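You operate a simulated robot arm through the tools that you are given. There is no shell and no other tool.

You are at the controls of a simulated robot arm. One attempt, no reset.

## Task
Start the fume cupboard: fan and light on, sash at the green mark, air speed 0.5 m/s.
Fine: set the speed with the fan dial, on one of its marks; the taps end shut.

The check looks at the end state, three seconds after you hand in, the way a careful person would. Anything else that was tipped, shoved, dropped, spilled or broken makes it a failure.

## Robot
A 6-joint arm with a three-finger gripper, fixed in place. Base frame: the origin is at the foot of the arm, x ahead of it, y to its left, z up. Lengths are in mm, angles in rad, forces in N, time in s.
Its first joint turns from -2.897 to 2.897 rad. Payload 4.89 kg.
Tool frame: the origin (TCP) lies between the finger pads and is the grasp point; the fingertips stand 30 mm ahead of it; z points along the fingers, y is the line along which they close. The gripper opens to 164 mm. The gripper's body begins 125 mm behind the TCP.
Orientation is told as [roll, pitch, yaw] about the base's x, y, z axes, in that order, counted from this pose: with the fingers straight down and closing along the base's y, the tool's x points along the base's -x, its y along +y and its z along -z.

## Interface
- The arm moves only by the tool move_arm. Its argument "commands" is a list of rows, each an object (a shift or turn left out is 0, a gripper value left out holds the last) with "rot": the turn, a rotation vector about the base's x, y, z in rad, a list of three; "linear": the shift along the base's x, y, z in mm, a list of three; "jaw": the gripper command, from -1 (fully open) to 1 (shut), values between in proportion. In form: [{"rot": [ax, ay, az], "linear": [x, y, z], "jaw": jaw}, ...]. A call has 1 to 20 rows; each row shifts and turns the commanded pose from where the row before left it. Each row takes 0.2 s and may step no farther than 50 mm and 0.15 rad from the row before; otherwise, or with a gripper value out of range, the whole call is refused. Where a pose cannot be reached the arm comes as near as it can. A force on the tool above 90 N (or 10 N above the force at the start of the call, whichever is more), or a blocked arm, ends the call early, and 0.2 s more pass. Each finger travels about 108 mm/s and halts on what it meets, pressing with about 30 N; the grip force reading is that of the motor and also rises with nothing between the fingers. The clock runs only during rows and for 0.2 s after the last one: add rows that do not move to give the fingers time. It gives the time, the measured TCP pose, the force on the tool (base axes), the opening and the grip force at its end, in the units of the frame above (readings bear some noise), with the torque about the TCP (base axes, N m) and any sound that the robot's microphone picked up.
- Cameras (640 x 400 px; columns grow to the right, rows downward): "scene" is fixed at [47.6, -498.9, 1980.8]; the picture's right is [0.39, -0.92, 0.00], its down [-0.60, -0.26, -0.75] and it looks along [0.69, 0.30, -0.66] (base axes); focal length 314 px, centre (320, 200). "wrist" rides on the gripper at [76, -2, -152] in the tool frame; the picture's right is [0.02, 1.00, 0.00], its down [-0.88, 0.02, -0.47] and it looks along [-0.47, 0.01, 0.88] (tool axes); focal length 247 px, centre (320, 200). There is no depth. A picture from a camera that has moved, and an enlarged one, comes with that camera's place and axes in the base frame and with its lens.
- get_image(camera): a new picture of that camera. The clock stands still meanwhile.
- lift_body(by): slides the trunk up (or, below 0, down) by that many mm; the arm rides with it, the base frame stays. It gives what a move gives, with no picture.
- inspect(camera, box): a new picture of the part [left, top, right, bottom] of that camera's present view, enlarged. The clock stands still meanwhile.
- hand_in(): hands the job in; it is judged then, once.

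Places have to be worked out from the pictures, the camera data and where the tool is seen. Open the gripper and draw the arm clear of the work before you hand the job in, unless the task says otherwise.

The tools are called after ">>>" by a JSON object that holds its "api" and its "payload". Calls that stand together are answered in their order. move_arm: Moves the arm, as the interface text tells. Its arguments: {"type":"object","properties":{"commands":{"type":"array"}},"required":["commands"]} The other tools are called the same way: lift_body (by) slides the trunk up or down; get_image (camera) takes a picture; inspect (camera, box) takes an enlarged picture of a part of a camera's view; hand_in () hands the job in.

At the start:

```text
clock: 0.0
tool_pos: [517.4, -53.7, 1596.1]
tool_rot: [0.0, 0.0, -0.001]
wrist_force: [-0.1, -0.3, 0.4]
torque: [-0.02, -0.01, 0.0]
width: 164.1
finger_force: 0.0
trunk travel left (down, up): [-225.0, 165.0]
```

scene: 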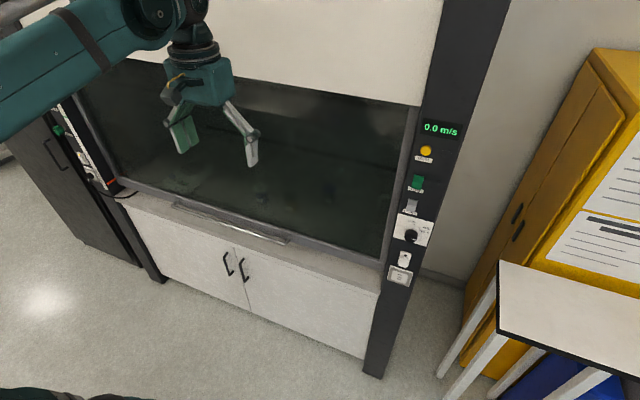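
wrist: 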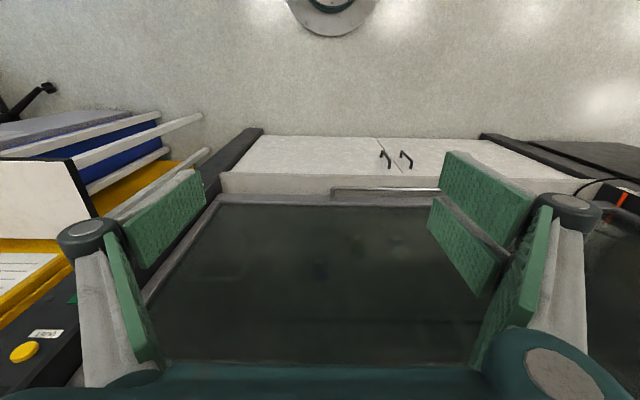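

I start by looking closely at the control panel and the sash area, before any movement.

>>> {"api": "inspect", "payload": {"camera": "scene", "box": [370, 100, 480, 300]}}

>>> {"api": "inspect", "payload": {"camera": "scene", "box": [40, 80, 200, 220]}}

>>> {"api": "inspect", "payload": {"camera": "scene", "box": [100, 40, 440, 260]}}

```text
2.00 times, centred on (425, 200) of scene
camera zoom: at [47.6, -498.9, 1980.8], right [0.39, -0.92, 0.0], down [-0.6, -0.26, -0.75], along [0.69, 0.3, -0.66], focal length 627 px, centre (110, 200)
```

zoom: 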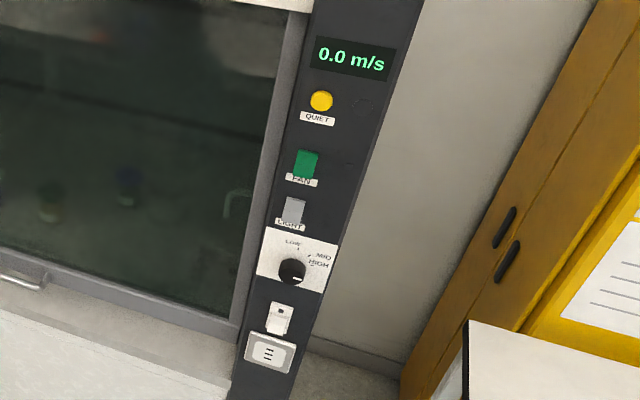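

```text
2.86 times, centred on (120, 150) of scene
camera zoom: at [47.6, -498.9, 1980.8], right [0.39, -0.92, 0.0], down [-0.6, -0.26, -0.75], along [0.69, 0.3, -0.66], focal length 896 px, centre (891, 343)
```

zoom: 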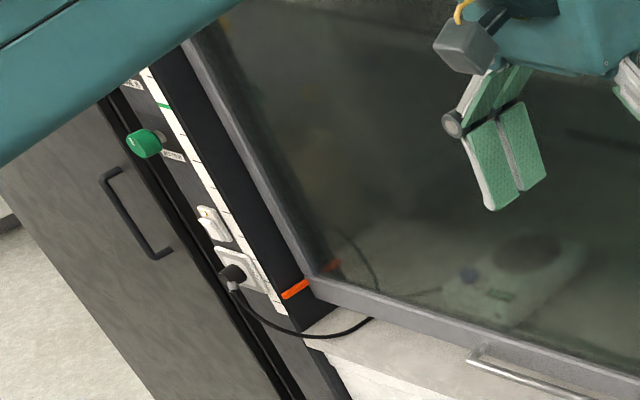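

```text
1.82 times, centred on (270, 150) of scene
camera zoom: at [47.6, -498.9, 1980.8], right [0.39, -0.92, 0.0], down [-0.6, -0.26, -0.75], along [0.69, 0.3, -0.66], focal length 570 px, centre (411, 291)
```

zoom: 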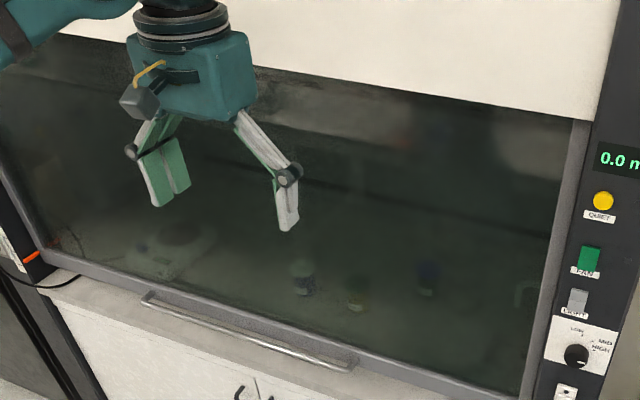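

The readouts so far: cupboard front is roughly at x≈830–860, control panel near y≈-470 with FAN at z≈1380, LIGHT z≈1290, dial z≈1160; the sash is at the bottom with its orange pointer well below a green mark on the left post. I tilt the tool toward the panel and move right to view it with the wrist camera.

>>> {"api": "move_arm", "payload": {"commands": [{"rot": [0, -0.15, 0], "linear": [-10, -40, -20]}, {"rot": [0, -0.15, 0], "linear": [-10, -40, -20]}, {"rot": [0, -0.15, 0], "linear": [-10, -40, -20]}, {"rot": [0, -0.15, 0], "linear": [-10, -40, -20]}, {"rot": [0, -0.15, 0], "linear": [-10, -40, -20]}, {"rot": [0, -0.15, 0], "linear": [-10, -40, -20]}, {"linear": [0, -40, -20]}]}}

>>> {"api": "get_image", "payload": {"camera": "wrist"}}

>>> {"api": "get_image", "payload": {"camera": "scene"}}

```text
clock: 1.7
tool_pos: [513.1, -198.3, 1447.2]
tool_rot: [-0.002, -0.903, 0.258]
wrist_force: [-3.1, 1.5, 1.5]
torque: [-0.12, -0.19, -0.26]
width: 164.1
finger_force: 0.0
trunk travel left (down, up): [-225.0, 165.0]
stopped in row 7: the arm was blocked; the commanded pose is now the measured one
```

```text
taken
camera wrist: at [350.2, -241.0, 1483.0], right [-0.26, 0.96, -0.02], down [0.16, 0.06, 0.98], along [0.95, 0.26, -0.17], focal length 247 px, centre (320, 200)
```

wrist: 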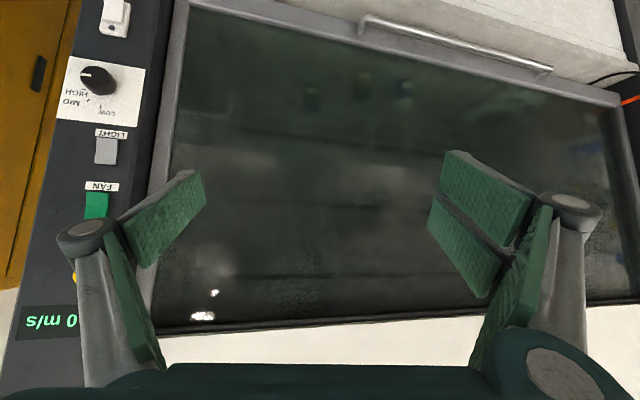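

```text
taken
```

scene: 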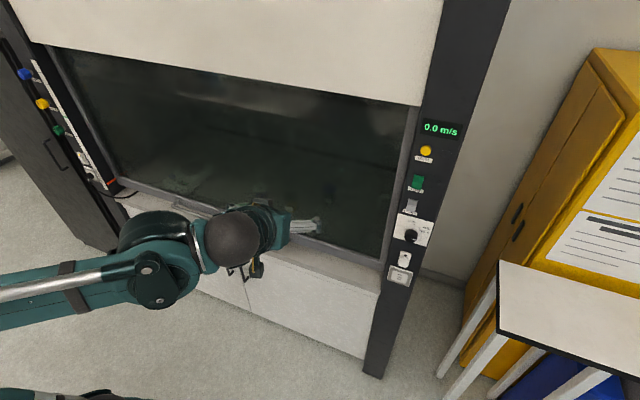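

The move was blocked with the tool at (513,-198,1447), yaw off by 0.26, so some joint is limiting there. I look closer at the panel and left post from here before choosing another arm posture.

>>> {"api": "inspect", "payload": {"camera": "wrist", "box": [40, 0, 200, 110]}}

>>> {"api": "inspect", "payload": {"camera": "wrist", "box": [0, 110, 180, 340]}}

>>> {"api": "inspect", "payload": {"camera": "scene", "box": [0, 30, 140, 210]}}

>>> {"api": "inspect", "payload": {"camera": "scene", "box": [380, 170, 450, 290]}}

```text
3.64 times, centred on (120, 55) of wrist
camera zoom: at [350.2, -241.0, 1483.0], right [-0.26, 0.96, -0.02], down [0.16, 0.06, 0.98], along [0.95, 0.26, -0.17], focal length 898 px, centre (1047, 727)
```

zoom: 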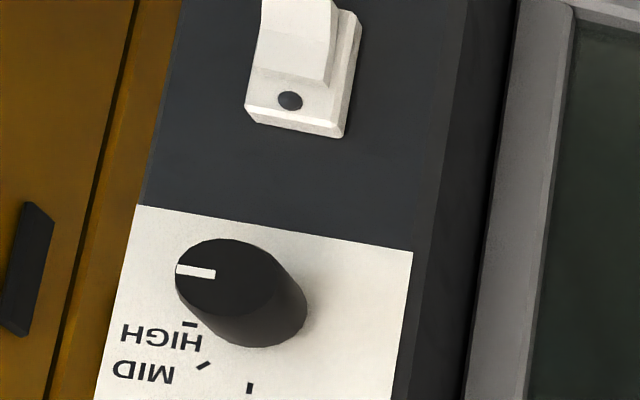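

```text
1.74 times, centred on (90, 225) of wrist
camera zoom: at [350.2, -241.0, 1483.0], right [-0.26, 0.96, -0.02], down [0.16, 0.06, 0.98], along [0.95, 0.26, -0.17], focal length 430 px, centre (720, 156)
```

zoom: 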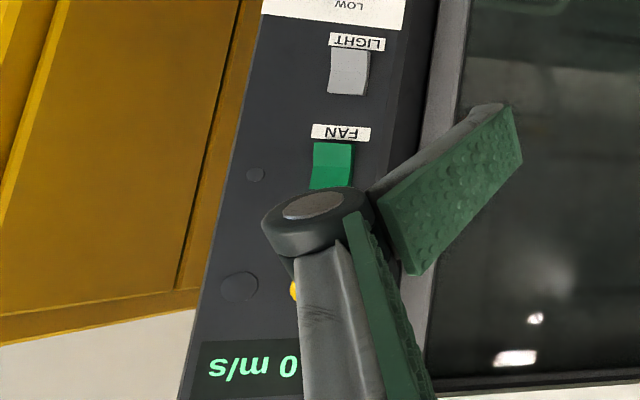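

```text
2.22 times, centred on (70, 120) of scene
camera zoom: at [47.6, -498.9, 1980.8], right [0.39, -0.92, 0.0], down [-0.6, -0.26, -0.75], along [0.69, 0.3, -0.66], focal length 697 px, centre (876, 378)
```

zoom: 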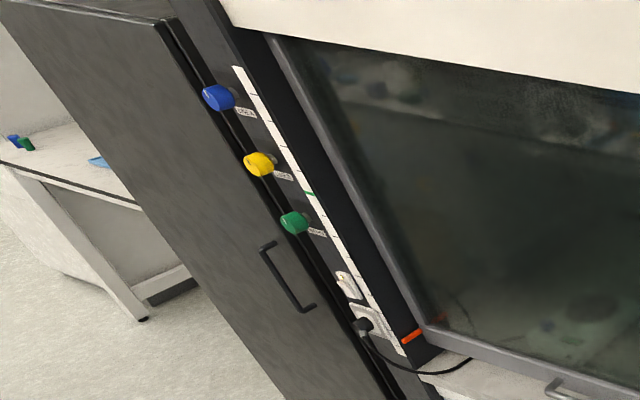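

```text
3.33 times, centred on (415, 230) of scene
camera zoom: at [47.6, -498.9, 1980.8], right [0.39, -0.92, 0.0], down [-0.6, -0.26, -0.75], along [0.69, 0.3, -0.66], focal length 1045 px, centre (3, 100)
```

zoom: 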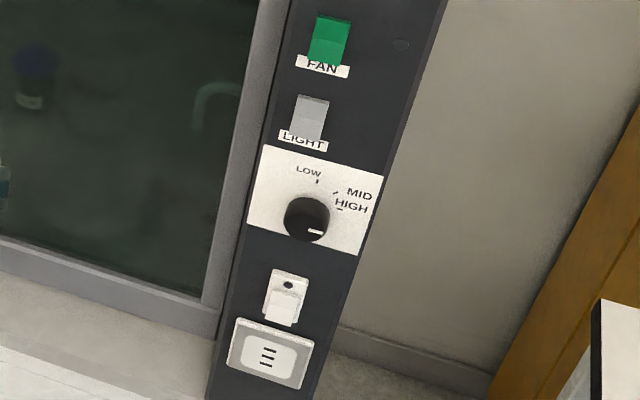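

The dial's pointer sits near/past HIGH; taps (blue, yellow, green) are on the left post, and the switch and sockets are apart from the fan controls. I inspect the arm's own posture to understand why it was blocked.

>>> {"api": "inspect", "payload": {"camera": "scene", "box": [0, 170, 340, 382]}}

```text
1.88 times, centred on (170, 276) of scene
camera zoom: at [47.6, -498.9, 1980.8], right [0.39, -0.92, 0.0], down [-0.6, -0.26, -0.75], along [0.69, 0.3, -0.66], focal length 590 px, centre (602, 57)
```

zoom: 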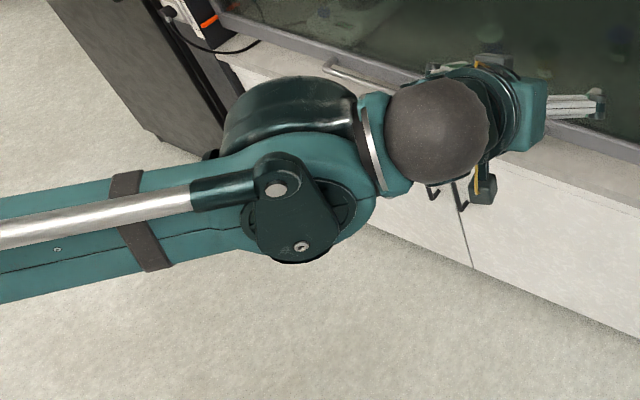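

The elbow and forearm look bunched sideways at the wrist. I try turning the tool's yaw back toward the radial direction in small steps to see whether it frees up.

>>> {"api": "move_arm", "payload": {"commands": [{"rot": [0, 0, -0.1]}, {"rot": [0, 0, -0.1]}, {"rot": [0, 0, -0.1]}, {"rot": [0, 0, 0]}]}}

```text
clock: 2.7
tool_pos: [512.2, -200.4, 1446.5]
tool_rot: [-0.002, -0.903, -0.048]
wrist_force: [-0.4, 0.7, 0.2]
torque: [-0.07, 0.01, -0.09]
width: 164.1
finger_force: 0.1
trunk travel left (down, up): [-225.0, 165.0]
```

That freed it: yaw is back to -0.05 at the same point. I now move right and down in smaller steps.

>>> {"api": "move_arm", "payload": {"commands": [{"linear": [-10, -20, -10]}, {"linear": [-10, -20, -10]}, {"linear": [-10, -20, -10]}, {"linear": [-10, -20, -10]}, {"linear": [-10, -20, -10]}, {"linear": [0, 0, 0]}]}}

>>> {"api": "get_image", "payload": {"camera": "wrist"}}

>>> {"api": "get_image", "payload": {"camera": "scene"}}

```text
clock: 4.3
tool_pos: [483.8, -229.0, 1385.4]
tool_rot: [0.001, -0.903, 0.08]
wrist_force: [-1.3, 0.1, -0.1]
torque: [-0.05, 0.0, -0.03]
width: 164.0
finger_force: 0.0
trunk travel left (down, up): [-225.0, 165.0]
stopped in row 6: the arm was blocked; the commanded pose is now the measured one
```

```text
taken
camera wrist: at [317.2, -243.5, 1421.4], right [-0.09, 1.0, -0.02], down [0.17, 0.03, 0.98], along [0.98, 0.09, -0.18], focal length 247 px, centre (320, 200)
```

wrist: 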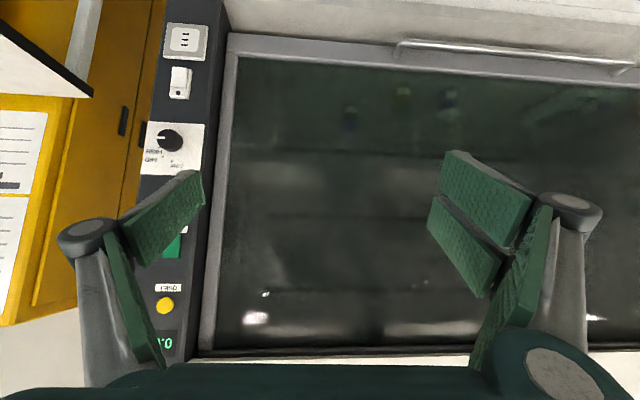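

```text
taken
```

scene: 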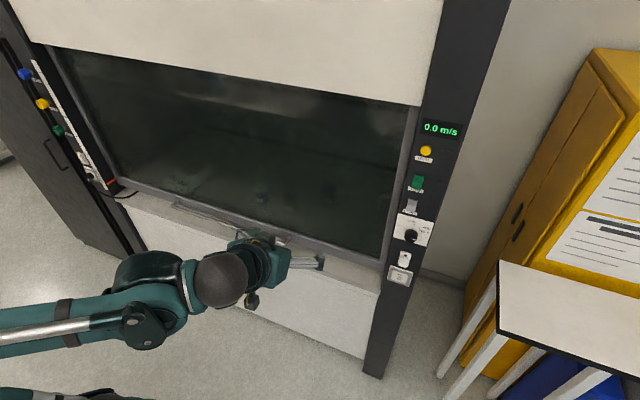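

It stalled again when retracting, which suggests the arm is folded too close to its base. I go forward in x (cupboard front is still ~350 mm away) and then right.

>>> {"api": "move_arm", "payload": {"commands": [{"linear": [25, 0, 0]}, {"linear": [25, 0, 0]}, {"linear": [25, 0, 0], "rot": [0, 0, -0.08]}, {"linear": [20, -20, 0]}, {"linear": [0, -25, 0]}, {"linear": [0, -25, 0]}, {"linear": [0, -25, 0]}, {"linear": [0, 0, 0]}]}}

```text
clock: 6.1
tool_pos: [582.8, -307.1, 1383.9]
tool_rot: [0.001, -0.902, 0.021]
wrist_force: [1.2, 0.2, -0.8]
torque: [0.06, 0.02, 0.05]
width: 164.0
finger_force: 0.1
trunk travel left (down, up): [-225.0, 165.0]
```

Moving forward helped. I continue pitching up toward horizontal while moving further forward and right.

>>> {"api": "move_arm", "payload": {"commands": [{"linear": [20, 0, 0], "rot": [0, -0.1, 0]}, {"linear": [20, 0, 0], "rot": [0, -0.1, 0]}, {"linear": [0, -20, 0], "rot": [0, -0.1, 0]}, {"linear": [0, -20, 0], "rot": [0, 0, 0]}, {"linear": [0, -20, 0]}, {"linear": [0, -20, 0]}, {"linear": [0, 0, 0]}]}}

>>> {"api": "get_image", "payload": {"camera": "wrist"}}

>>> {"api": "get_image", "payload": {"camera": "scene"}}

```text
clock: 7.7
tool_pos: [619.1, -406.7, 1387.1]
tool_rot: [0.003, -1.203, -0.009]
wrist_force: [0.1, 0.3, 1.1]
torque: [0.0, 0.04, -0.03]
width: 164.1
finger_force: 0.0
trunk travel left (down, up): [-225.0, 165.0]
```

```text
taken
camera wrist: at [448.4, -408.0, 1371.1], right [0.0, 1.0, -0.02], down [-0.12, 0.02, 0.99], along [0.99, 0.0, 0.12], focal length 247 px, centre (320, 200)
```

wrist: 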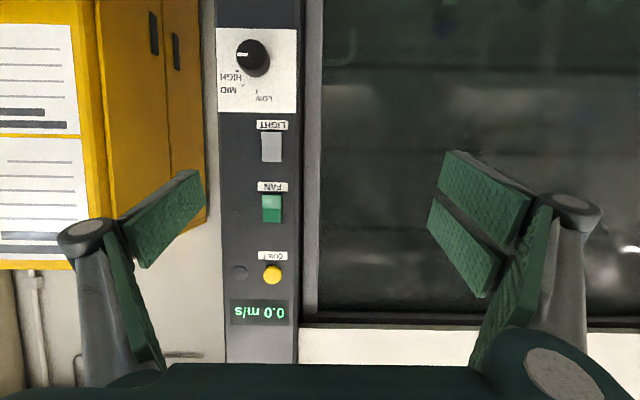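

```text
taken
```

scene: 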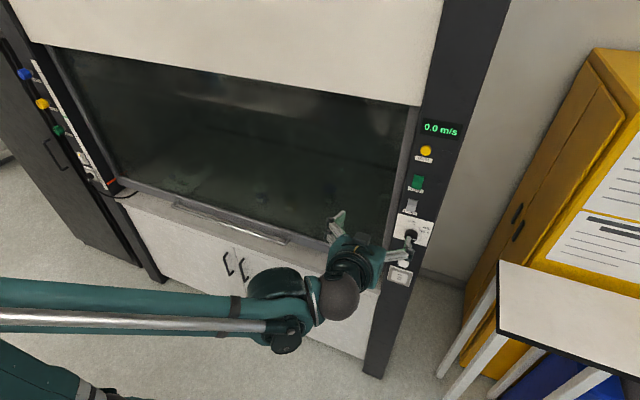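

Now the panel is clearly in view (upside down). I estimate panel face x≈800, FAN at about y≈-475, z≈1425; I zoom in on switches and the dial.

>>> {"api": "inspect", "payload": {"camera": "wrist", "box": [220, 110, 320, 230]}}

>>> {"api": "inspect", "payload": {"camera": "wrist", "box": [210, 20, 310, 120]}}

>>> {"api": "inspect", "payload": {"camera": "wrist", "box": [210, 230, 310, 340]}}

```text
3.33 times, centred on (270, 170) of wrist
camera zoom: at [448.4, -408.0, 1371.1], right [0.0, 1.0, -0.02], down [-0.12, 0.02, 0.99], along [0.99, 0.0, 0.12], focal length 823 px, centre (487, 300)
```

zoom: 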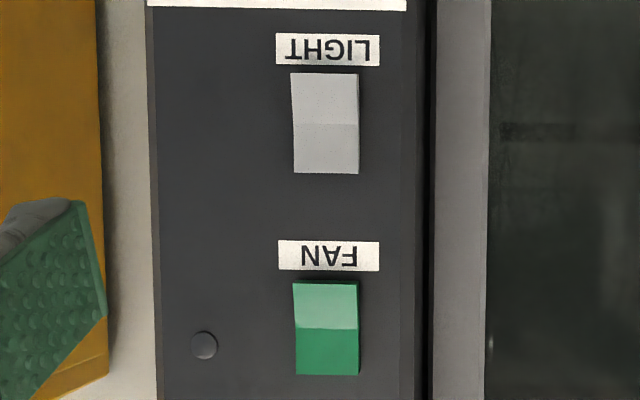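

```text
4.00 times, centred on (260, 70) of wrist
camera zoom: at [448.4, -408.0, 1371.1], right [0.0, 1.0, -0.02], down [-0.12, 0.02, 0.99], along [0.99, 0.0, 0.12], focal length 988 px, centre (560, 720)
```

zoom: 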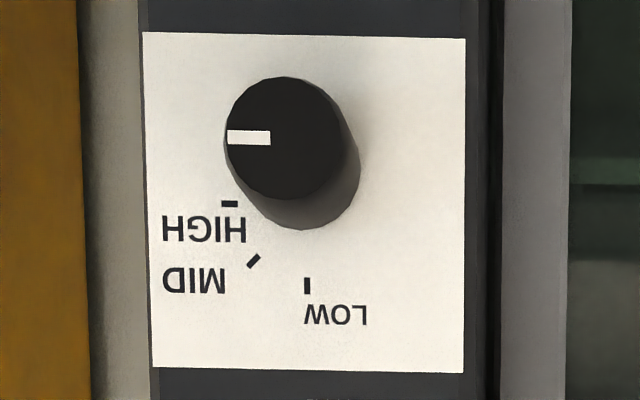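

```text
3.64 times, centred on (260, 285) of wrist
camera zoom: at [448.4, -408.0, 1371.1], right [0.0, 1.0, -0.02], down [-0.12, 0.02, 0.99], along [0.99, 0.0, 0.12], focal length 898 px, centre (538, -109)
```

zoom: 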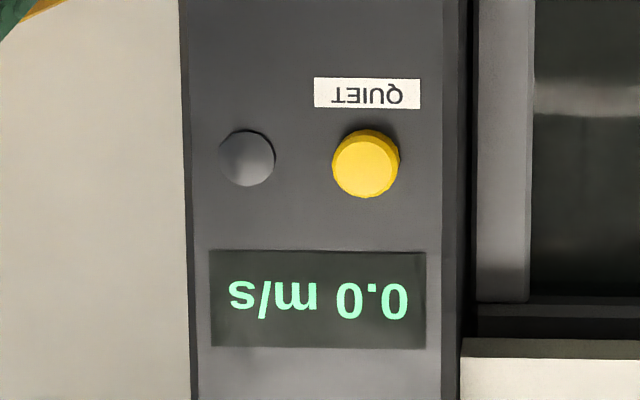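

Dial geometry reads: LOW tick up, MID 45°, HIGH to the right, pointer now at HIGH; dial centre ≈(806,-498,1238), FAN rocker ≈(806,-478,1428), LIGHT rocker ≈(806,-479,1340). I level the tool, close the fingers and move near FAN, staying ~80 mm off the panel, to see the rockers' tilt.

>>> {"api": "move_arm", "payload": {"commands": [{"linear": [10, -15, 10], "rot": [0, -0.1, 0], "jaw": 1}, {"linear": [10, -15, 10], "rot": [0, -0.1, 0], "jaw": 1}, {"linear": [10, -15, 10], "rot": [0, -0.1, 0], "jaw": 1}, {"linear": [10, -15, 10], "rot": [0, -0.068, 0], "jaw": 1}, {"linear": [10, -10, 0], "jaw": 1}, {"jaw": 1}, {"jaw": 1}]}}

>>> {"api": "get_image", "payload": {"camera": "wrist"}}

>>> {"api": "get_image", "payload": {"camera": "scene"}}

```text
clock: 9.3
tool_pos: [669.4, -476.6, 1426.1]
tool_rot: [1.366, -1.567, -1.372]
wrist_force: [0.3, -0.1, -0.2]
torque: [-0.04, -0.01, 0.04]
width: 0.0
finger_force: 29.8
trunk travel left (down, up): [-225.0, 165.0]
```

```text
taken
camera wrist: at [516.4, -477.5, 1350.8], right [0.01, 1.0, -0.02], down [-0.47, 0.02, 0.88], along [0.88, 0.0, 0.47], focal length 247 px, centre (320, 200)
```

wrist: 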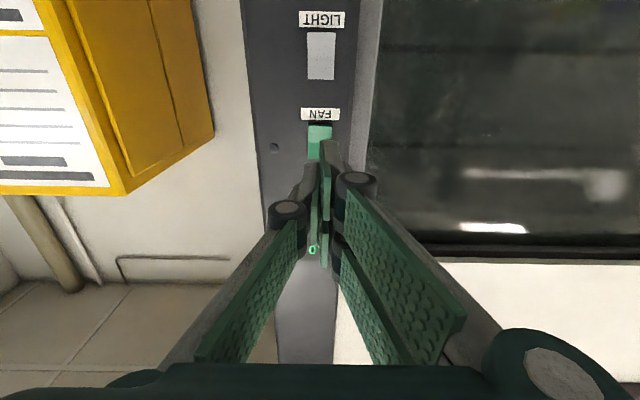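

```text
taken
```

scene: 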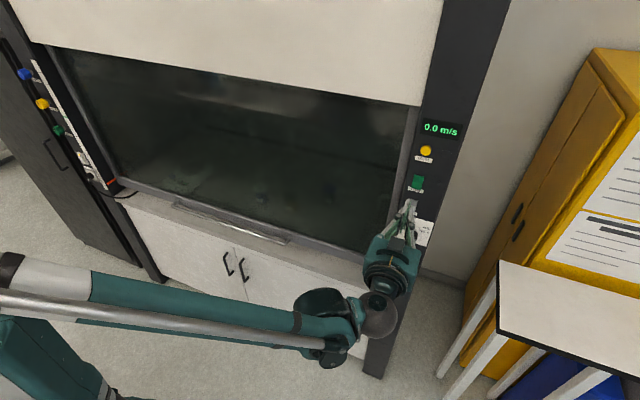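

The tool is level at (669,-477,1426), pointing at the panel. I zoom in on the rockers for their tilt and refine their position.

>>> {"api": "inspect", "payload": {"camera": "wrist", "box": [270, 5, 370, 175]}}

>>> {"api": "inspect", "payload": {"camera": "scene", "box": [395, 165, 435, 220]}}

```text
2.35 times, centred on (320, 90) of wrist
camera zoom: at [516.4, -477.5, 1350.8], right [0.01, 1.0, -0.02], down [-0.47, 0.02, 0.88], along [0.88, 0.0, 0.47], focal length 581 px, centre (320, 459)
```

zoom: 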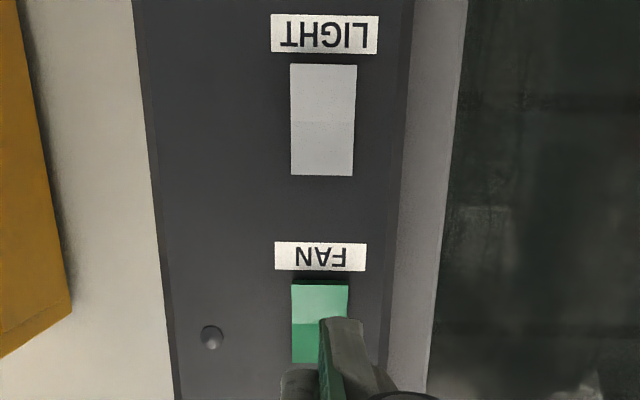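

```text
7.27 times, centred on (415, 192) of scene
camera zoom: at [47.6, -498.9, 1980.8], right [0.39, -0.92, 0.0], down [-0.6, -0.26, -0.75], along [0.69, 0.3, -0.66], focal length 2281 px, centre (-371, 254)
```

zoom: 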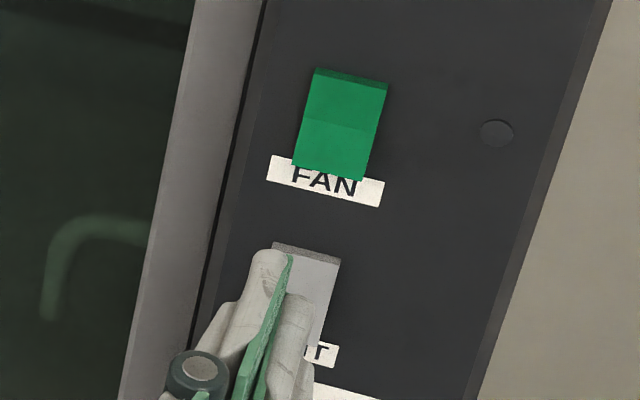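

Both rockers show their lower halves protruding (FAN's bottom overlaps its label from above and is brighter), so on = press lower half. I move the closed fingertips to z≈1408 at y≈-479, stopping short of the panel (tip at ~x=782).

>>> {"api": "move_arm", "payload": {"commands": [{"linear": [20, -2, -10], "jaw": 1}, {"linear": [20, 0, -8], "jaw": 1}, {"linear": [20, 0, 0], "jaw": 1}, {"linear": [20, 0, 0], "jaw": 1}, {"linear": [3, 0, 0], "jaw": 1}, {"jaw": 1}]}}

>>> {"api": "inspect", "payload": {"camera": "scene", "box": [385, 155, 445, 235]}}

>>> {"api": "get_image", "payload": {"camera": "wrist"}}

```text
clock: 10.7
tool_pos: [752.1, -478.3, 1408.7]
tool_rot: [1.317, -1.567, -1.323]
wrist_force: [0.1, -0.3, 0.5]
torque: [0.04, -0.01, 0.04]
width: 0.0
finger_force: 30.2
trunk travel left (down, up): [-225.0, 165.0]
```

```text
5.00 times, centred on (415, 195) of scene
camera zoom: at [47.6, -498.9, 1980.8], right [0.39, -0.92, 0.0], down [-0.6, -0.26, -0.75], along [0.69, 0.3, -0.66], focal length 1568 px, centre (-155, 225)
```

zoom: 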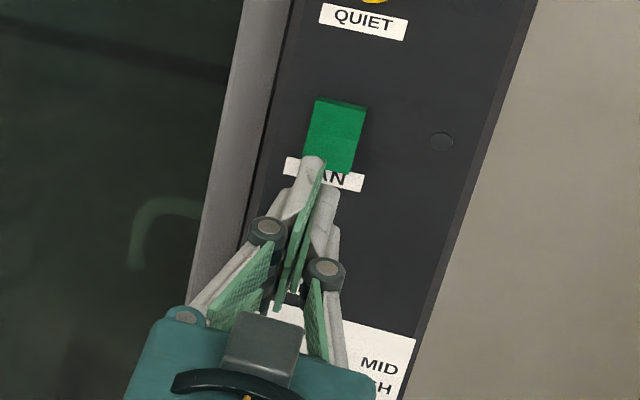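

```text
taken
camera wrist: at [599.6, -478.7, 1333.3], right [0.01, 1.0, -0.02], down [-0.47, 0.02, 0.88], along [0.88, 0.0, 0.47], focal length 247 px, centre (320, 200)
```

wrist: 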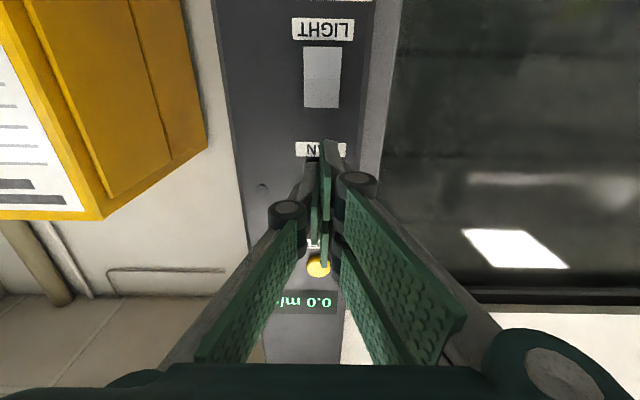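

Fingertips are aligned laterally just below/in front of the FAN rocker's lower end. I press in gently with small steps, watching force and sound.

>>> {"api": "move_arm", "payload": {"commands": [{"linear": [4, 0, 0], "jaw": 1}, {"linear": [3, 0, 0], "jaw": 1}, {"linear": [3, 0, 0], "jaw": 1}, {"linear": [3, 0, 0], "jaw": 1}]}}

>>> {"api": "inspect", "payload": {"camera": "scene", "box": [385, 115, 465, 225]}}

```text
clock: 11.7
tool_pos: [765.6, -478.0, 1407.8]
tool_rot: [1.353, -1.567, -1.362]
wrist_force: [-0.1, -1.2, -0.8]
torque: [-0.01, 0.01, 0.03]
width: 0.0
finger_force: 30.2
trunk travel left (down, up): [-225.0, 165.0]
```

```text
3.64 times, centred on (425, 170) of scene
camera zoom: at [47.6, -498.9, 1980.8], right [0.39, -0.92, 0.0], down [-0.6, -0.26, -0.75], along [0.69, 0.3, -0.66], focal length 1140 px, centre (-62, 309)
```

zoom: 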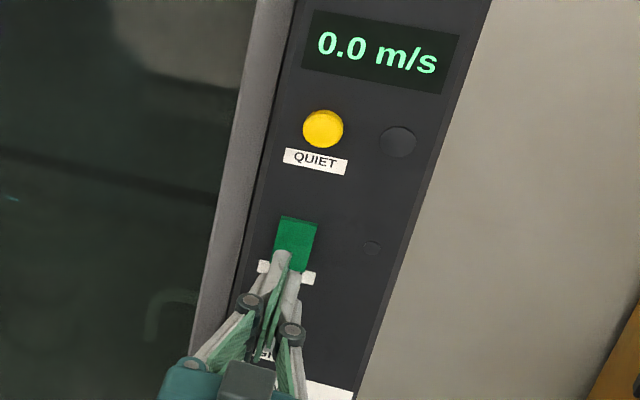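

No contact yet (force near zero at TCP x=766). I continue in small steps.

>>> {"api": "move_arm", "payload": {"commands": [{"linear": [3, 0, 0], "jaw": 1}, {"linear": [3, 0, 0], "jaw": 1}]}}

>>> {"api": "move_arm", "payload": {"commands": [{"linear": [3, 0, 0], "jaw": 1}]}}

```text
clock: 12.3
tool_pos: [771.1, -478.4, 1409.6]
tool_rot: [1.367, -1.568, -1.371]
wrist_force: [-0.4, 0.3, -0.5]
torque: [0.0, -0.02, -0.03]
width: 0.3
finger_force: 30.2
trunk travel left (down, up): [-225.0, 165.0]
```

```text
clock: 12.7
tool_pos: [775.0, -479.4, 1408.6]
tool_rot: [1.351, -1.566, -1.359]
wrist_force: [0.8, 0.4, -0.4]
torque: [0.0, 0.03, 0.02]
width: 0.3
finger_force: 29.8
trunk travel left (down, up): [-225.0, 165.0]
```

Still no contact at x=775 (tip ≈805), so the panel is a bit deeper than estimated. I look again and continue stepping.

>>> {"api": "move_arm", "payload": {"commands": [{"linear": [3, 0, 0], "jaw": 1}, {"linear": [2, 0, 0], "jaw": 1}]}}

>>> {"api": "inspect", "payload": {"camera": "wrist", "box": [250, 80, 390, 200]}}

>>> {"api": "inspect", "payload": {"camera": "scene", "box": [395, 165, 435, 220]}}

```text
clock: 13.3
tool_pos: [779.7, -478.6, 1408.7]
tool_rot: [1.356, -1.568, -1.358]
wrist_force: [0.1, -0.6, 0.0]
torque: [-0.01, 0.01, 0.02]
width: 0.1
finger_force: 29.9
trunk travel left (down, up): [-225.0, 165.0]
```

```text
3.33 times, centred on (320, 140) of wrist
camera zoom: at [626.0, -479.0, 1333.3], right [0.01, 1.0, -0.02], down [-0.47, 0.02, 0.88], along [0.88, 0.0, 0.47], focal length 823 px, centre (320, 400)
```

zoom: 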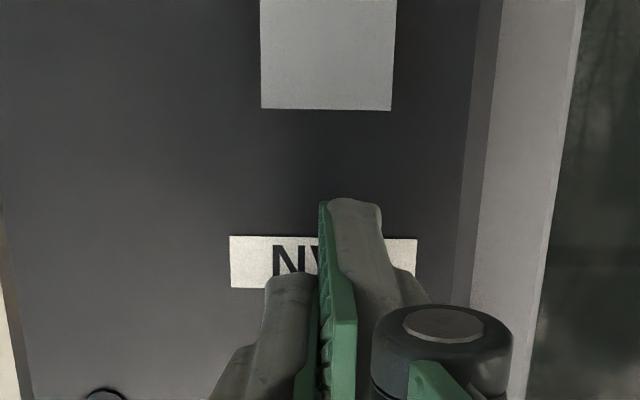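

```text
7.27 times, centred on (415, 192) of scene
camera zoom: at [47.6, -498.9, 1980.8], right [0.39, -0.92, 0.0], down [-0.6, -0.26, -0.75], along [0.69, 0.3, -0.66], focal length 2281 px, centre (-371, 254)
```

zoom: 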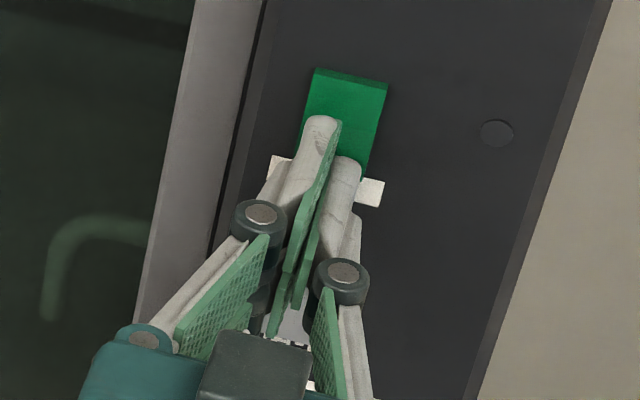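

Fingertips cover the rocker's lower half in view but no force yet; continuing in small steps with force checks.

>>> {"api": "move_arm", "payload": {"commands": [{"linear": [2, 0, 0], "jaw": 1}, {"linear": [2, 0, 0], "jaw": 1}]}}

>>> {"api": "move_arm", "payload": {"commands": [{"linear": [2, 0, 0], "jaw": 1}, {"linear": [2, 0, 0], "jaw": 1}]}}

```text
clock: 13.9
tool_pos: [783.2, -478.5, 1409.4]
tool_rot: [1.352, -1.568, -1.356]
wrist_force: [-0.6, 0.1, -0.4]
torque: [-0.01, -0.04, -0.02]
width: 0.0
finger_force: 29.8
trunk travel left (down, up): [-225.0, 165.0]
```

```text
clock: 14.5
tool_pos: [785.3, -478.8, 1408.7]
tool_rot: [1.509, -1.566, -1.515]
wrist_force: [-33.5, 4.9, -15.2]
torque: [-0.13, -0.21, 0.22]
width: 5.9
finger_force: 45.4
trunk travel left (down, up): [-225.0, 165.0]
```

Contact now: -33 N in x at TCP x=785 and the fingers were wedged to 5.9 mm. I check the picture before pressing any further.

>>> {"api": "inspect", "payload": {"camera": "scene", "box": [385, 115, 465, 225]}}

>>> {"api": "inspect", "payload": {"camera": "wrist", "box": [250, 80, 390, 200]}}

```text
3.64 times, centred on (425, 170) of scene
camera zoom: at [47.6, -498.9, 1980.8], right [0.39, -0.92, 0.0], down [-0.6, -0.26, -0.75], along [0.69, 0.3, -0.66], focal length 1140 px, centre (-62, 309)
```

zoom: 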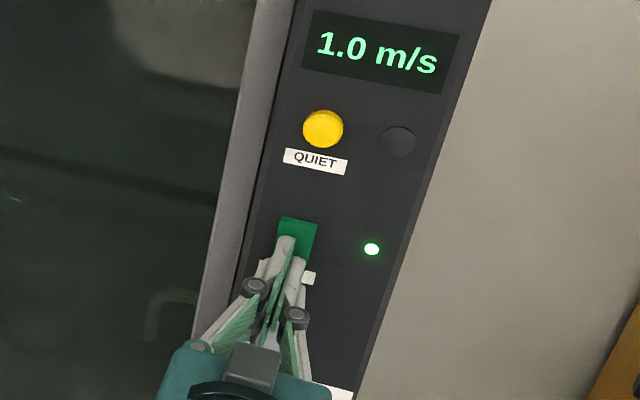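

```text
3.33 times, centred on (320, 140) of wrist
camera zoom: at [631.3, -479.0, 1333.4], right [0.01, 1.0, -0.02], down [-0.47, 0.02, 0.88], along [0.88, 0.0, 0.47], focal length 823 px, centre (320, 400)
```

zoom: 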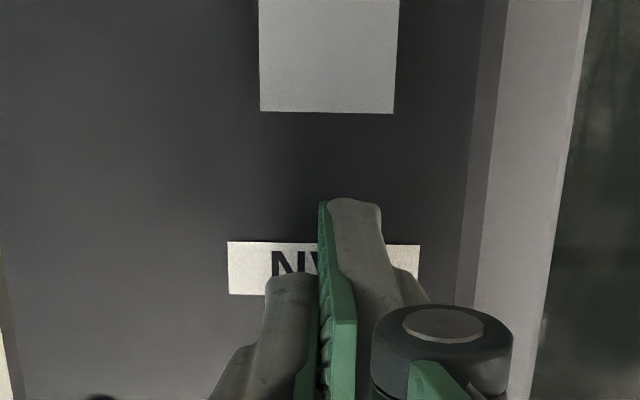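

FAN is on: its lamp is lit and the display reads 1.0 m/s. I back off, drop to the LIGHT rocker's lower half (z≈1322), and approach.

>>> {"api": "move_arm", "payload": {"commands": [{"linear": [-10, 0, 0], "jaw": 1}, {"linear": [-20, 0, 0], "jaw": 1}, {"linear": [0, 0, -30], "jaw": 1}, {"linear": [0, 0, -30], "jaw": 1}, {"linear": [0, 0, -27], "jaw": 1}, {"linear": [10, 0, 0], "jaw": 1}, {"linear": [5, 0, 0], "jaw": 1}, {"jaw": 1}]}}

>>> {"api": "inspect", "payload": {"camera": "scene", "box": [385, 115, 465, 255]}}

>>> {"api": "inspect", "payload": {"camera": "wrist", "box": [250, 50, 390, 200]}}

```text
clock: 16.3
tool_pos: [772.3, -478.0, 1321.9]
tool_rot: [1.347, -1.566, -1.35]
wrist_force: [0.3, 0.1, 0.4]
torque: [0.01, 0.0, -0.02]
width: 0.0
finger_force: 44.7
trunk travel left (down, up): [-225.0, 165.0]
```

```text
2.86 times, centred on (425, 185) of scene
camera zoom: at [47.6, -498.9, 1980.8], right [0.39, -0.92, 0.0], down [-0.6, -0.26, -0.75], along [0.69, 0.3, -0.66], focal length 896 px, centre (20, 243)
```

zoom: 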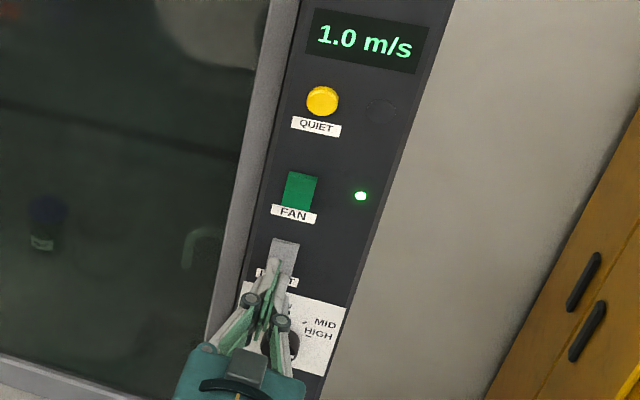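

```text
2.67 times, centred on (320, 125) of wrist
camera zoom: at [618.7, -479.2, 1246.3], right [0.01, 1.0, -0.02], down [-0.47, 0.02, 0.88], along [0.88, 0.0, 0.47], focal length 659 px, centre (320, 400)
```

zoom: 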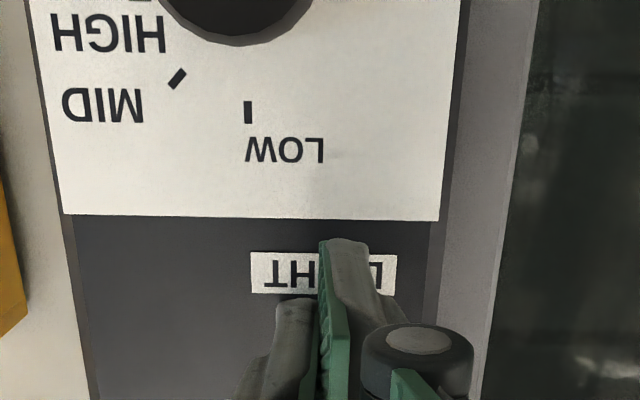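

FAN's label is now uncovered, confirming the lower half was the one to press. I press the LIGHT rocker the same way to x≈785.

>>> {"api": "move_arm", "payload": {"commands": [{"linear": [4, 0, 0], "jaw": 1}, {"linear": [4, 0, 0], "jaw": 1}, {"linear": [3, 0, 0], "jaw": 1}]}}

>>> {"api": "move_arm", "payload": {"commands": [{"linear": [2, 0, 0], "jaw": 1}, {"linear": [1, 0, 0], "jaw": 1}]}}

>>> {"api": "inspect", "payload": {"camera": "scene", "box": [385, 115, 465, 255]}}

```text
clock: 17.1
tool_pos: [785.2, -476.8, 1322.1]
tool_rot: [1.346, -1.567, -1.352]
wrist_force: [-0.9, -0.2, 0.2]
torque: [-0.03, -0.02, -0.01]
width: 0.0
finger_force: 45.3
trunk travel left (down, up): [-225.0, 165.0]
```

```text
clock: 17.7
tool_pos: [785.4, -478.5, 1320.1]
tool_rot: [1.456, -1.565, -1.46]
wrist_force: [-23.0, 3.2, -10.4]
torque: [-0.05, -0.08, 0.16]
width: 5.9
finger_force: 45.1
trunk travel left (down, up): [-225.0, 165.0]
```

```text
2.86 times, centred on (425, 185) of scene
camera zoom: at [47.6, -498.9, 1980.8], right [0.39, -0.92, 0.0], down [-0.6, -0.26, -0.75], along [0.69, 0.3, -0.66], focal length 896 px, centre (20, 243)
```

zoom: 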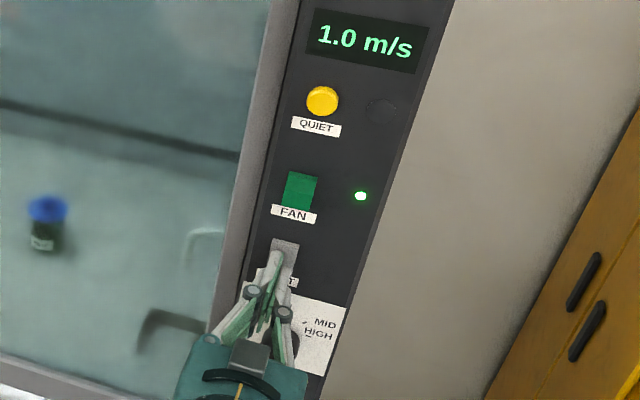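

LIGHT is on: the interior is lit. I back away from the panel and look at the whole scene with the lit interior.

>>> {"api": "move_arm", "payload": {"commands": [{"linear": [-10, 0, 0], "jaw": 1}, {"linear": [-30, 0, 0], "jaw": 1}, {"linear": [-40, 0, 0], "jaw": 1}, {"linear": [-30, 20, 0], "jaw": 1}, {"linear": [0, 0, 0], "jaw": 1}]}}

>>> {"api": "get_image", "payload": {"camera": "scene"}}

>>> {"api": "get_image", "payload": {"camera": "wrist"}}

>>> {"api": "inspect", "payload": {"camera": "scene", "box": [60, 40, 320, 270]}}

```text
clock: 18.9
tool_pos: [674.4, -458.0, 1322.6]
tool_rot: [1.45, -1.568, -1.456]
wrist_force: [-0.7, 0.2, 0.5]
torque: [0.01, 0.06, -0.02]
width: 0.0
finger_force: 45.1
trunk travel left (down, up): [-225.0, 165.0]
```

```text
taken
```

scene: 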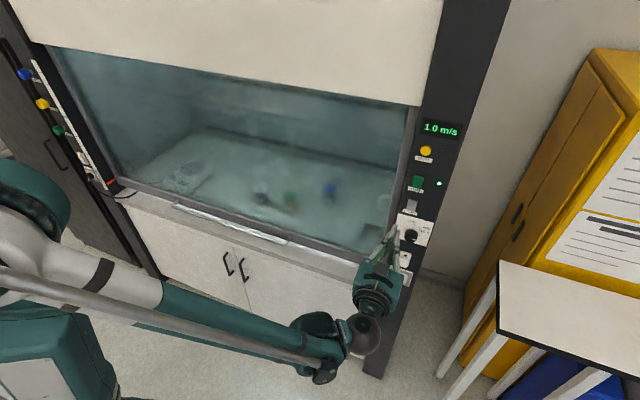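

```text
taken
camera wrist: at [521.9, -458.2, 1246.7], right [0.01, 1.0, -0.02], down [-0.47, 0.02, 0.88], along [0.88, 0.0, 0.47], focal length 247 px, centre (320, 200)
```

wrist: 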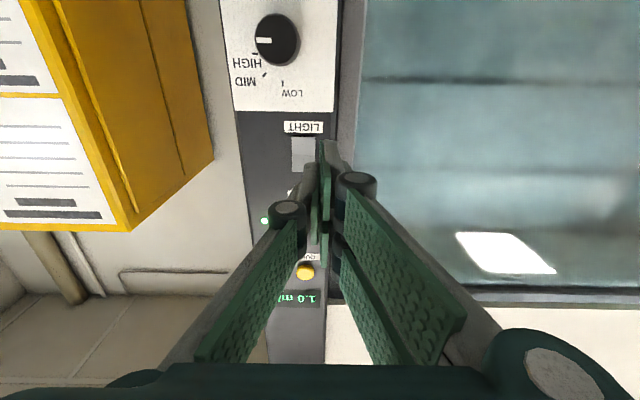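

```text
1.74 times, centred on (190, 155) of scene
camera zoom: at [47.6, -498.9, 1980.8], right [0.39, -0.92, 0.0], down [-0.6, -0.26, -0.75], along [0.69, 0.3, -0.66], focal length 545 px, centre (546, 278)
```

zoom: 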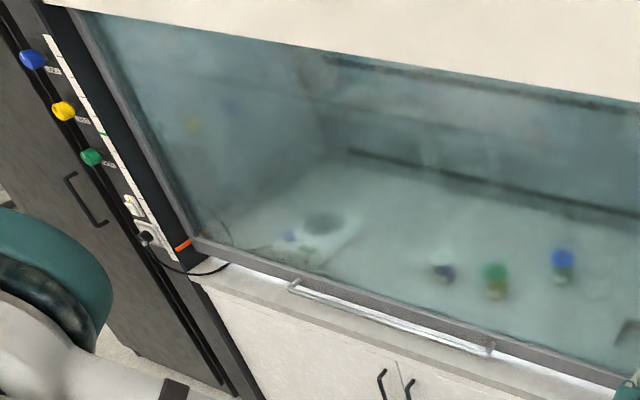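

Fan and light are on. Now the sash: handle bar runs roughly from y≈0 to y≈620 at z≈930. I zoom into the scale, the pointer and the handle.

>>> {"api": "inspect", "payload": {"camera": "scene", "box": [50, 95, 90, 135]}}

>>> {"api": "inspect", "payload": {"camera": "scene", "box": [75, 150, 145, 210]}}

>>> {"api": "inspect", "payload": {"camera": "scene", "box": [165, 190, 305, 260]}}

```text
10.00 times, centred on (70, 115) of scene
camera zoom: at [47.6, -498.9, 1980.8], right [0.39, -0.92, 0.0], down [-0.6, -0.26, -0.75], along [0.69, 0.3, -0.66], focal length 3136 px, centre (2820, 1050)
```

zoom: 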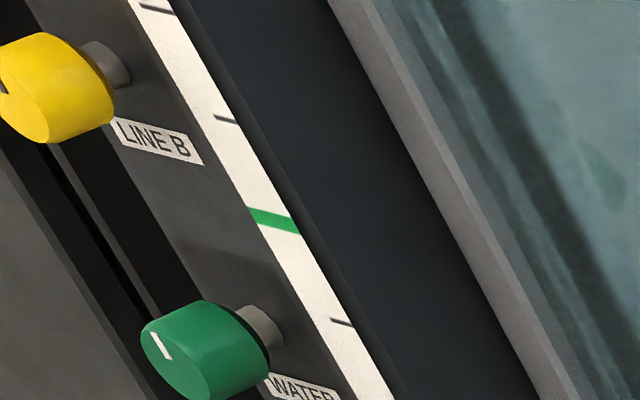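

```text
6.67 times, centred on (110, 180) of scene
camera zoom: at [47.6, -498.9, 1980.8], right [0.39, -0.92, 0.0], down [-0.6, -0.26, -0.75], along [0.69, 0.3, -0.66], focal length 2090 px, centre (1720, 333)
```

zoom: 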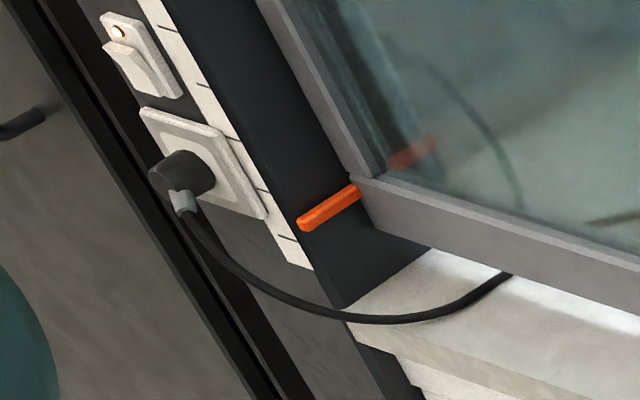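

```text
4.57 times, centred on (235, 225) of scene
camera zoom: at [47.6, -498.9, 1980.8], right [0.39, -0.92, 0.0], down [-0.6, -0.26, -0.75], along [0.69, 0.3, -0.66], focal length 1434 px, centre (709, 86)
```

zoom: 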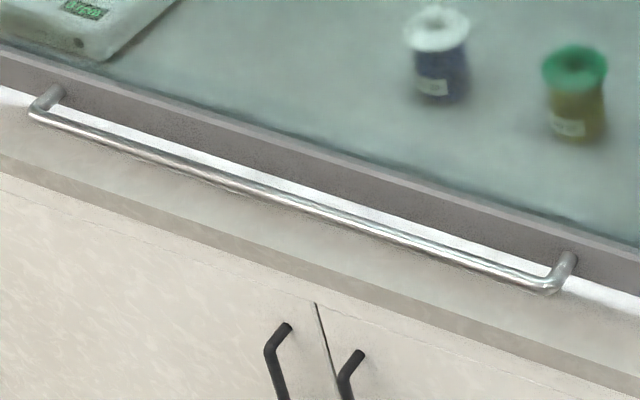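

The sash bar handle stands ~35 mm in front of the recessed sash, at about x≈832, z≈932; the pointer needs to rise ≈380 mm to the green mark. I plan to grip the bar with the jaws closing vertically, so I swing the arm left in front of the sash while rolling the tool a quarter turn.

>>> {"api": "move_arm", "payload": {"commands": [{"linear": [-10, 35, -10], "jaw": 1}, {"linear": [-10, 35, -10], "jaw": 1}, {"linear": [-10, 35, -10], "jaw": 1}, {"linear": [-10, 35, -10], "jaw": 1}, {"linear": [0, 35, -10], "jaw": 1}, {"linear": [0, 35, -10], "jaw": 1}, {"linear": [0, 35, -10], "jaw": 1}, {"linear": [0, 35, -10], "jaw": 1}, {"linear": [0, 35, -10], "jaw": 1}, {"linear": [0, 35, -10], "jaw": 1}, {"linear": [0, 35, -10], "jaw": 1}, {"linear": [0, 35, -10], "jaw": 1}, {"jaw": 1}]}}

>>> {"api": "get_image", "payload": {"camera": "scene"}}

```text
clock: 21.7
tool_pos: [640.8, -38.3, 1229.0]
tool_rot: [0.571, -1.565, -0.574]
wrist_force: [1.2, 0.1, -0.9]
torque: [-0.01, -0.01, -0.03]
width: 0.1
finger_force: 44.8
out of reach, approached as far as the arm can: row 10, 11, 12
trunk travel left (down, up): [-225.0, 165.0]
```

```text
taken
```

scene: 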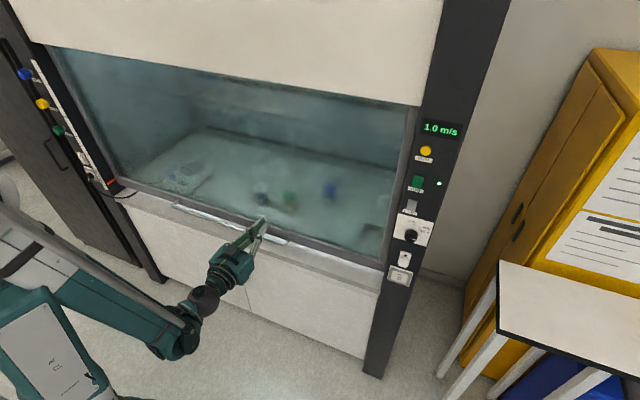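

The arm hits its inner/lower limit here, so I'll use the trunk to get lower. First I roll the tool a quarter turn about its axis (camera toward the -y side) and partly move forward.

>>> {"api": "move_arm", "payload": {"commands": [{"rot": [-0.15, 0, 0], "linear": [5, 10, 5], "jaw": 1}, {"rot": [-0.15, 0, 0], "linear": [5, 10, 0], "jaw": 1}, {"rot": [-0.15, 0, 0], "linear": [5, 10, 0], "jaw": 1}, {"rot": [-0.15, 0, 0], "linear": [5, 10, 0], "jaw": 1}, {"rot": [-0.15, 0, 0], "linear": [5, 10, 0], "jaw": 1}, {"rot": [-0.15, 0, 0], "linear": [5, 10, 0], "jaw": 1}, {"rot": [-0.15, 0, 0], "linear": [5, 10, 0], "jaw": 1}, {"rot": [-0.15, 0, 0], "linear": [5, 10, 0], "jaw": 1}, {"rot": [-0.15, 0, 0], "linear": [0, 10, 0], "jaw": 1}, {"rot": [-0.15, 0, 0], "linear": [0, 10, 0], "jaw": 1}, {"rot": [-0.07, 0, 0], "linear": [0, 10, 0], "jaw": 1}, {"jaw": 1}]}}

>>> {"api": "get_image", "payload": {"camera": "wrist"}}

>>> {"api": "get_image", "payload": {"camera": "scene"}}

```text
clock: 24.3
tool_pos: [681.9, 67.5, 1234.1]
tool_rot: [-1.594, -0.007, 1.574]
wrist_force: [0.9, -1.1, 0.9]
torque: [0.0, 0.0, -0.02]
width: 0.2
finger_force: 45.0
trunk travel left (down, up): [-225.0, 165.0]
```

```text
taken
camera wrist: at [528.5, -9.4, 1233.4], right [0.02, -0.01, -1.0], down [-0.48, 0.88, -0.02], along [0.88, 0.48, 0.01], focal length 247 px, centre (320, 200)
```

wrist: 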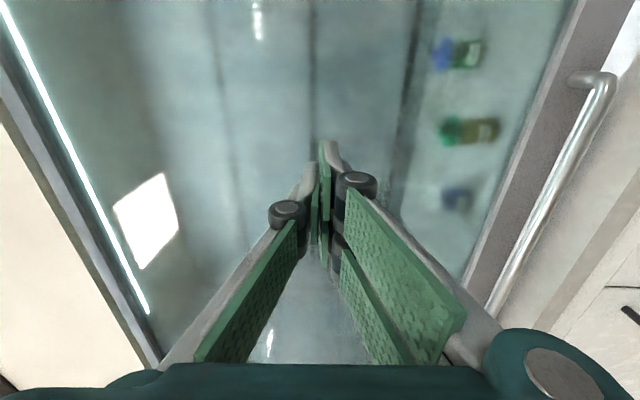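

```text
taken
```

scene: 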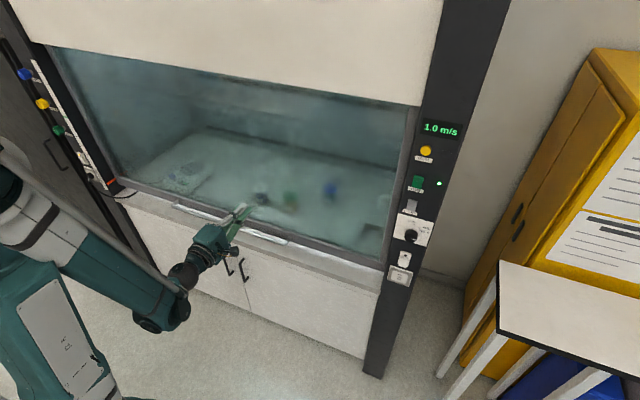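

The quarter roll worked; the handle bar is visible at right of the wrist view. My handle height/depth estimates still vary (x 780–835, z 930–980), so I lower the trunk 180 mm to view it more level, the tip staying at x≈712, clear of the bar.

>>> {"api": "lift_body", "payload": {"by": -180}}

>>> {"api": "get_image", "payload": {"camera": "wrist"}}

>>> {"api": "get_image", "payload": {"camera": "scene"}}

```text
clock: 26.3
tool_pos: [682.4, 67.7, 1055.9]
tool_rot: [-1.595, -0.007, 1.575]
wrist_force: [0.1, 0.3, 0.9]
torque: [-0.03, -0.01, -0.03]
width: 0.0
finger_force: 45.4
trunk travel left (down, up): [-45.0, 345.0]
```

```text
taken
camera wrist: at [528.5, -9.6, 1053.5], right [0.02, -0.01, -1.0], down [-0.48, 0.88, -0.02], along [0.88, 0.48, 0.01], focal length 247 px, centre (320, 200)
```

wrist: 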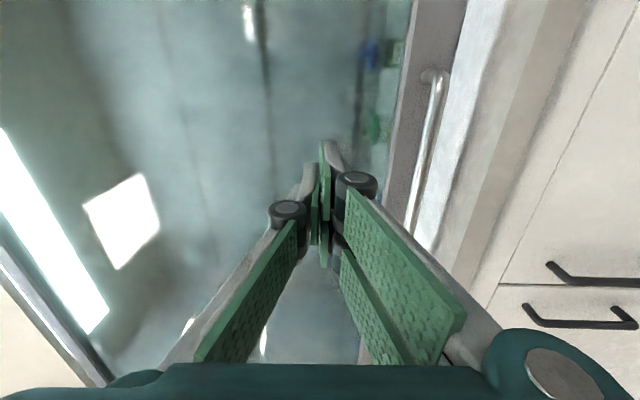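

```text
taken
```

scene: 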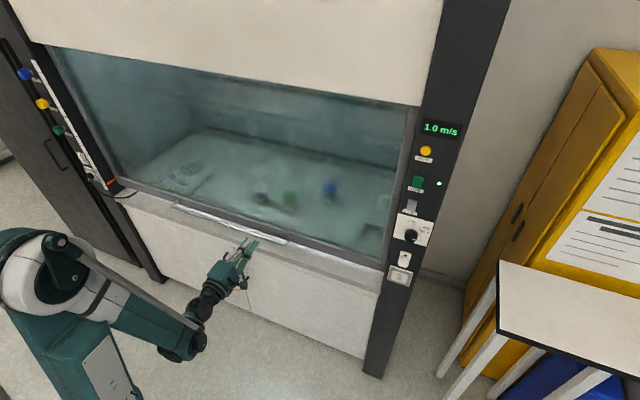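

With the lower view I triangulate the bar's -y end at about (815–835, 1, 930). I zoom the wrist view for accuracy of the bar, rail and counter.

>>> {"api": "inspect", "payload": {"camera": "wrist", "box": [370, 40, 530, 260]}}

>>> {"api": "inspect", "payload": {"camera": "scene", "box": [165, 195, 305, 265]}}

```text
1.82 times, centred on (450, 150) of wrist
camera zoom: at [528.5, -9.6, 1053.5], right [0.02, -0.01, -1.0], down [-0.48, 0.88, -0.02], along [0.88, 0.48, 0.01], focal length 449 px, centre (84, 291)
```

zoom: 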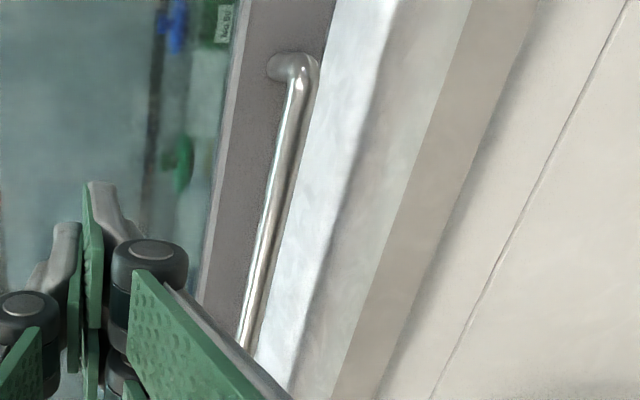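

```text
4.57 times, centred on (235, 230) of scene
camera zoom: at [47.6, -498.9, 1980.8], right [0.39, -0.92, 0.0], down [-0.6, -0.26, -0.75], along [0.69, 0.3, -0.66], focal length 1434 px, centre (709, 63)
```

zoom: 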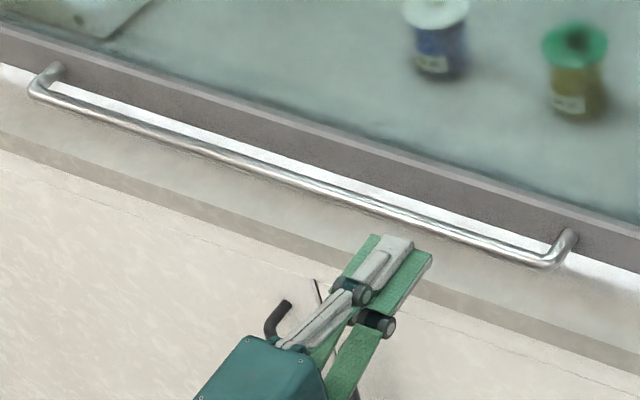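

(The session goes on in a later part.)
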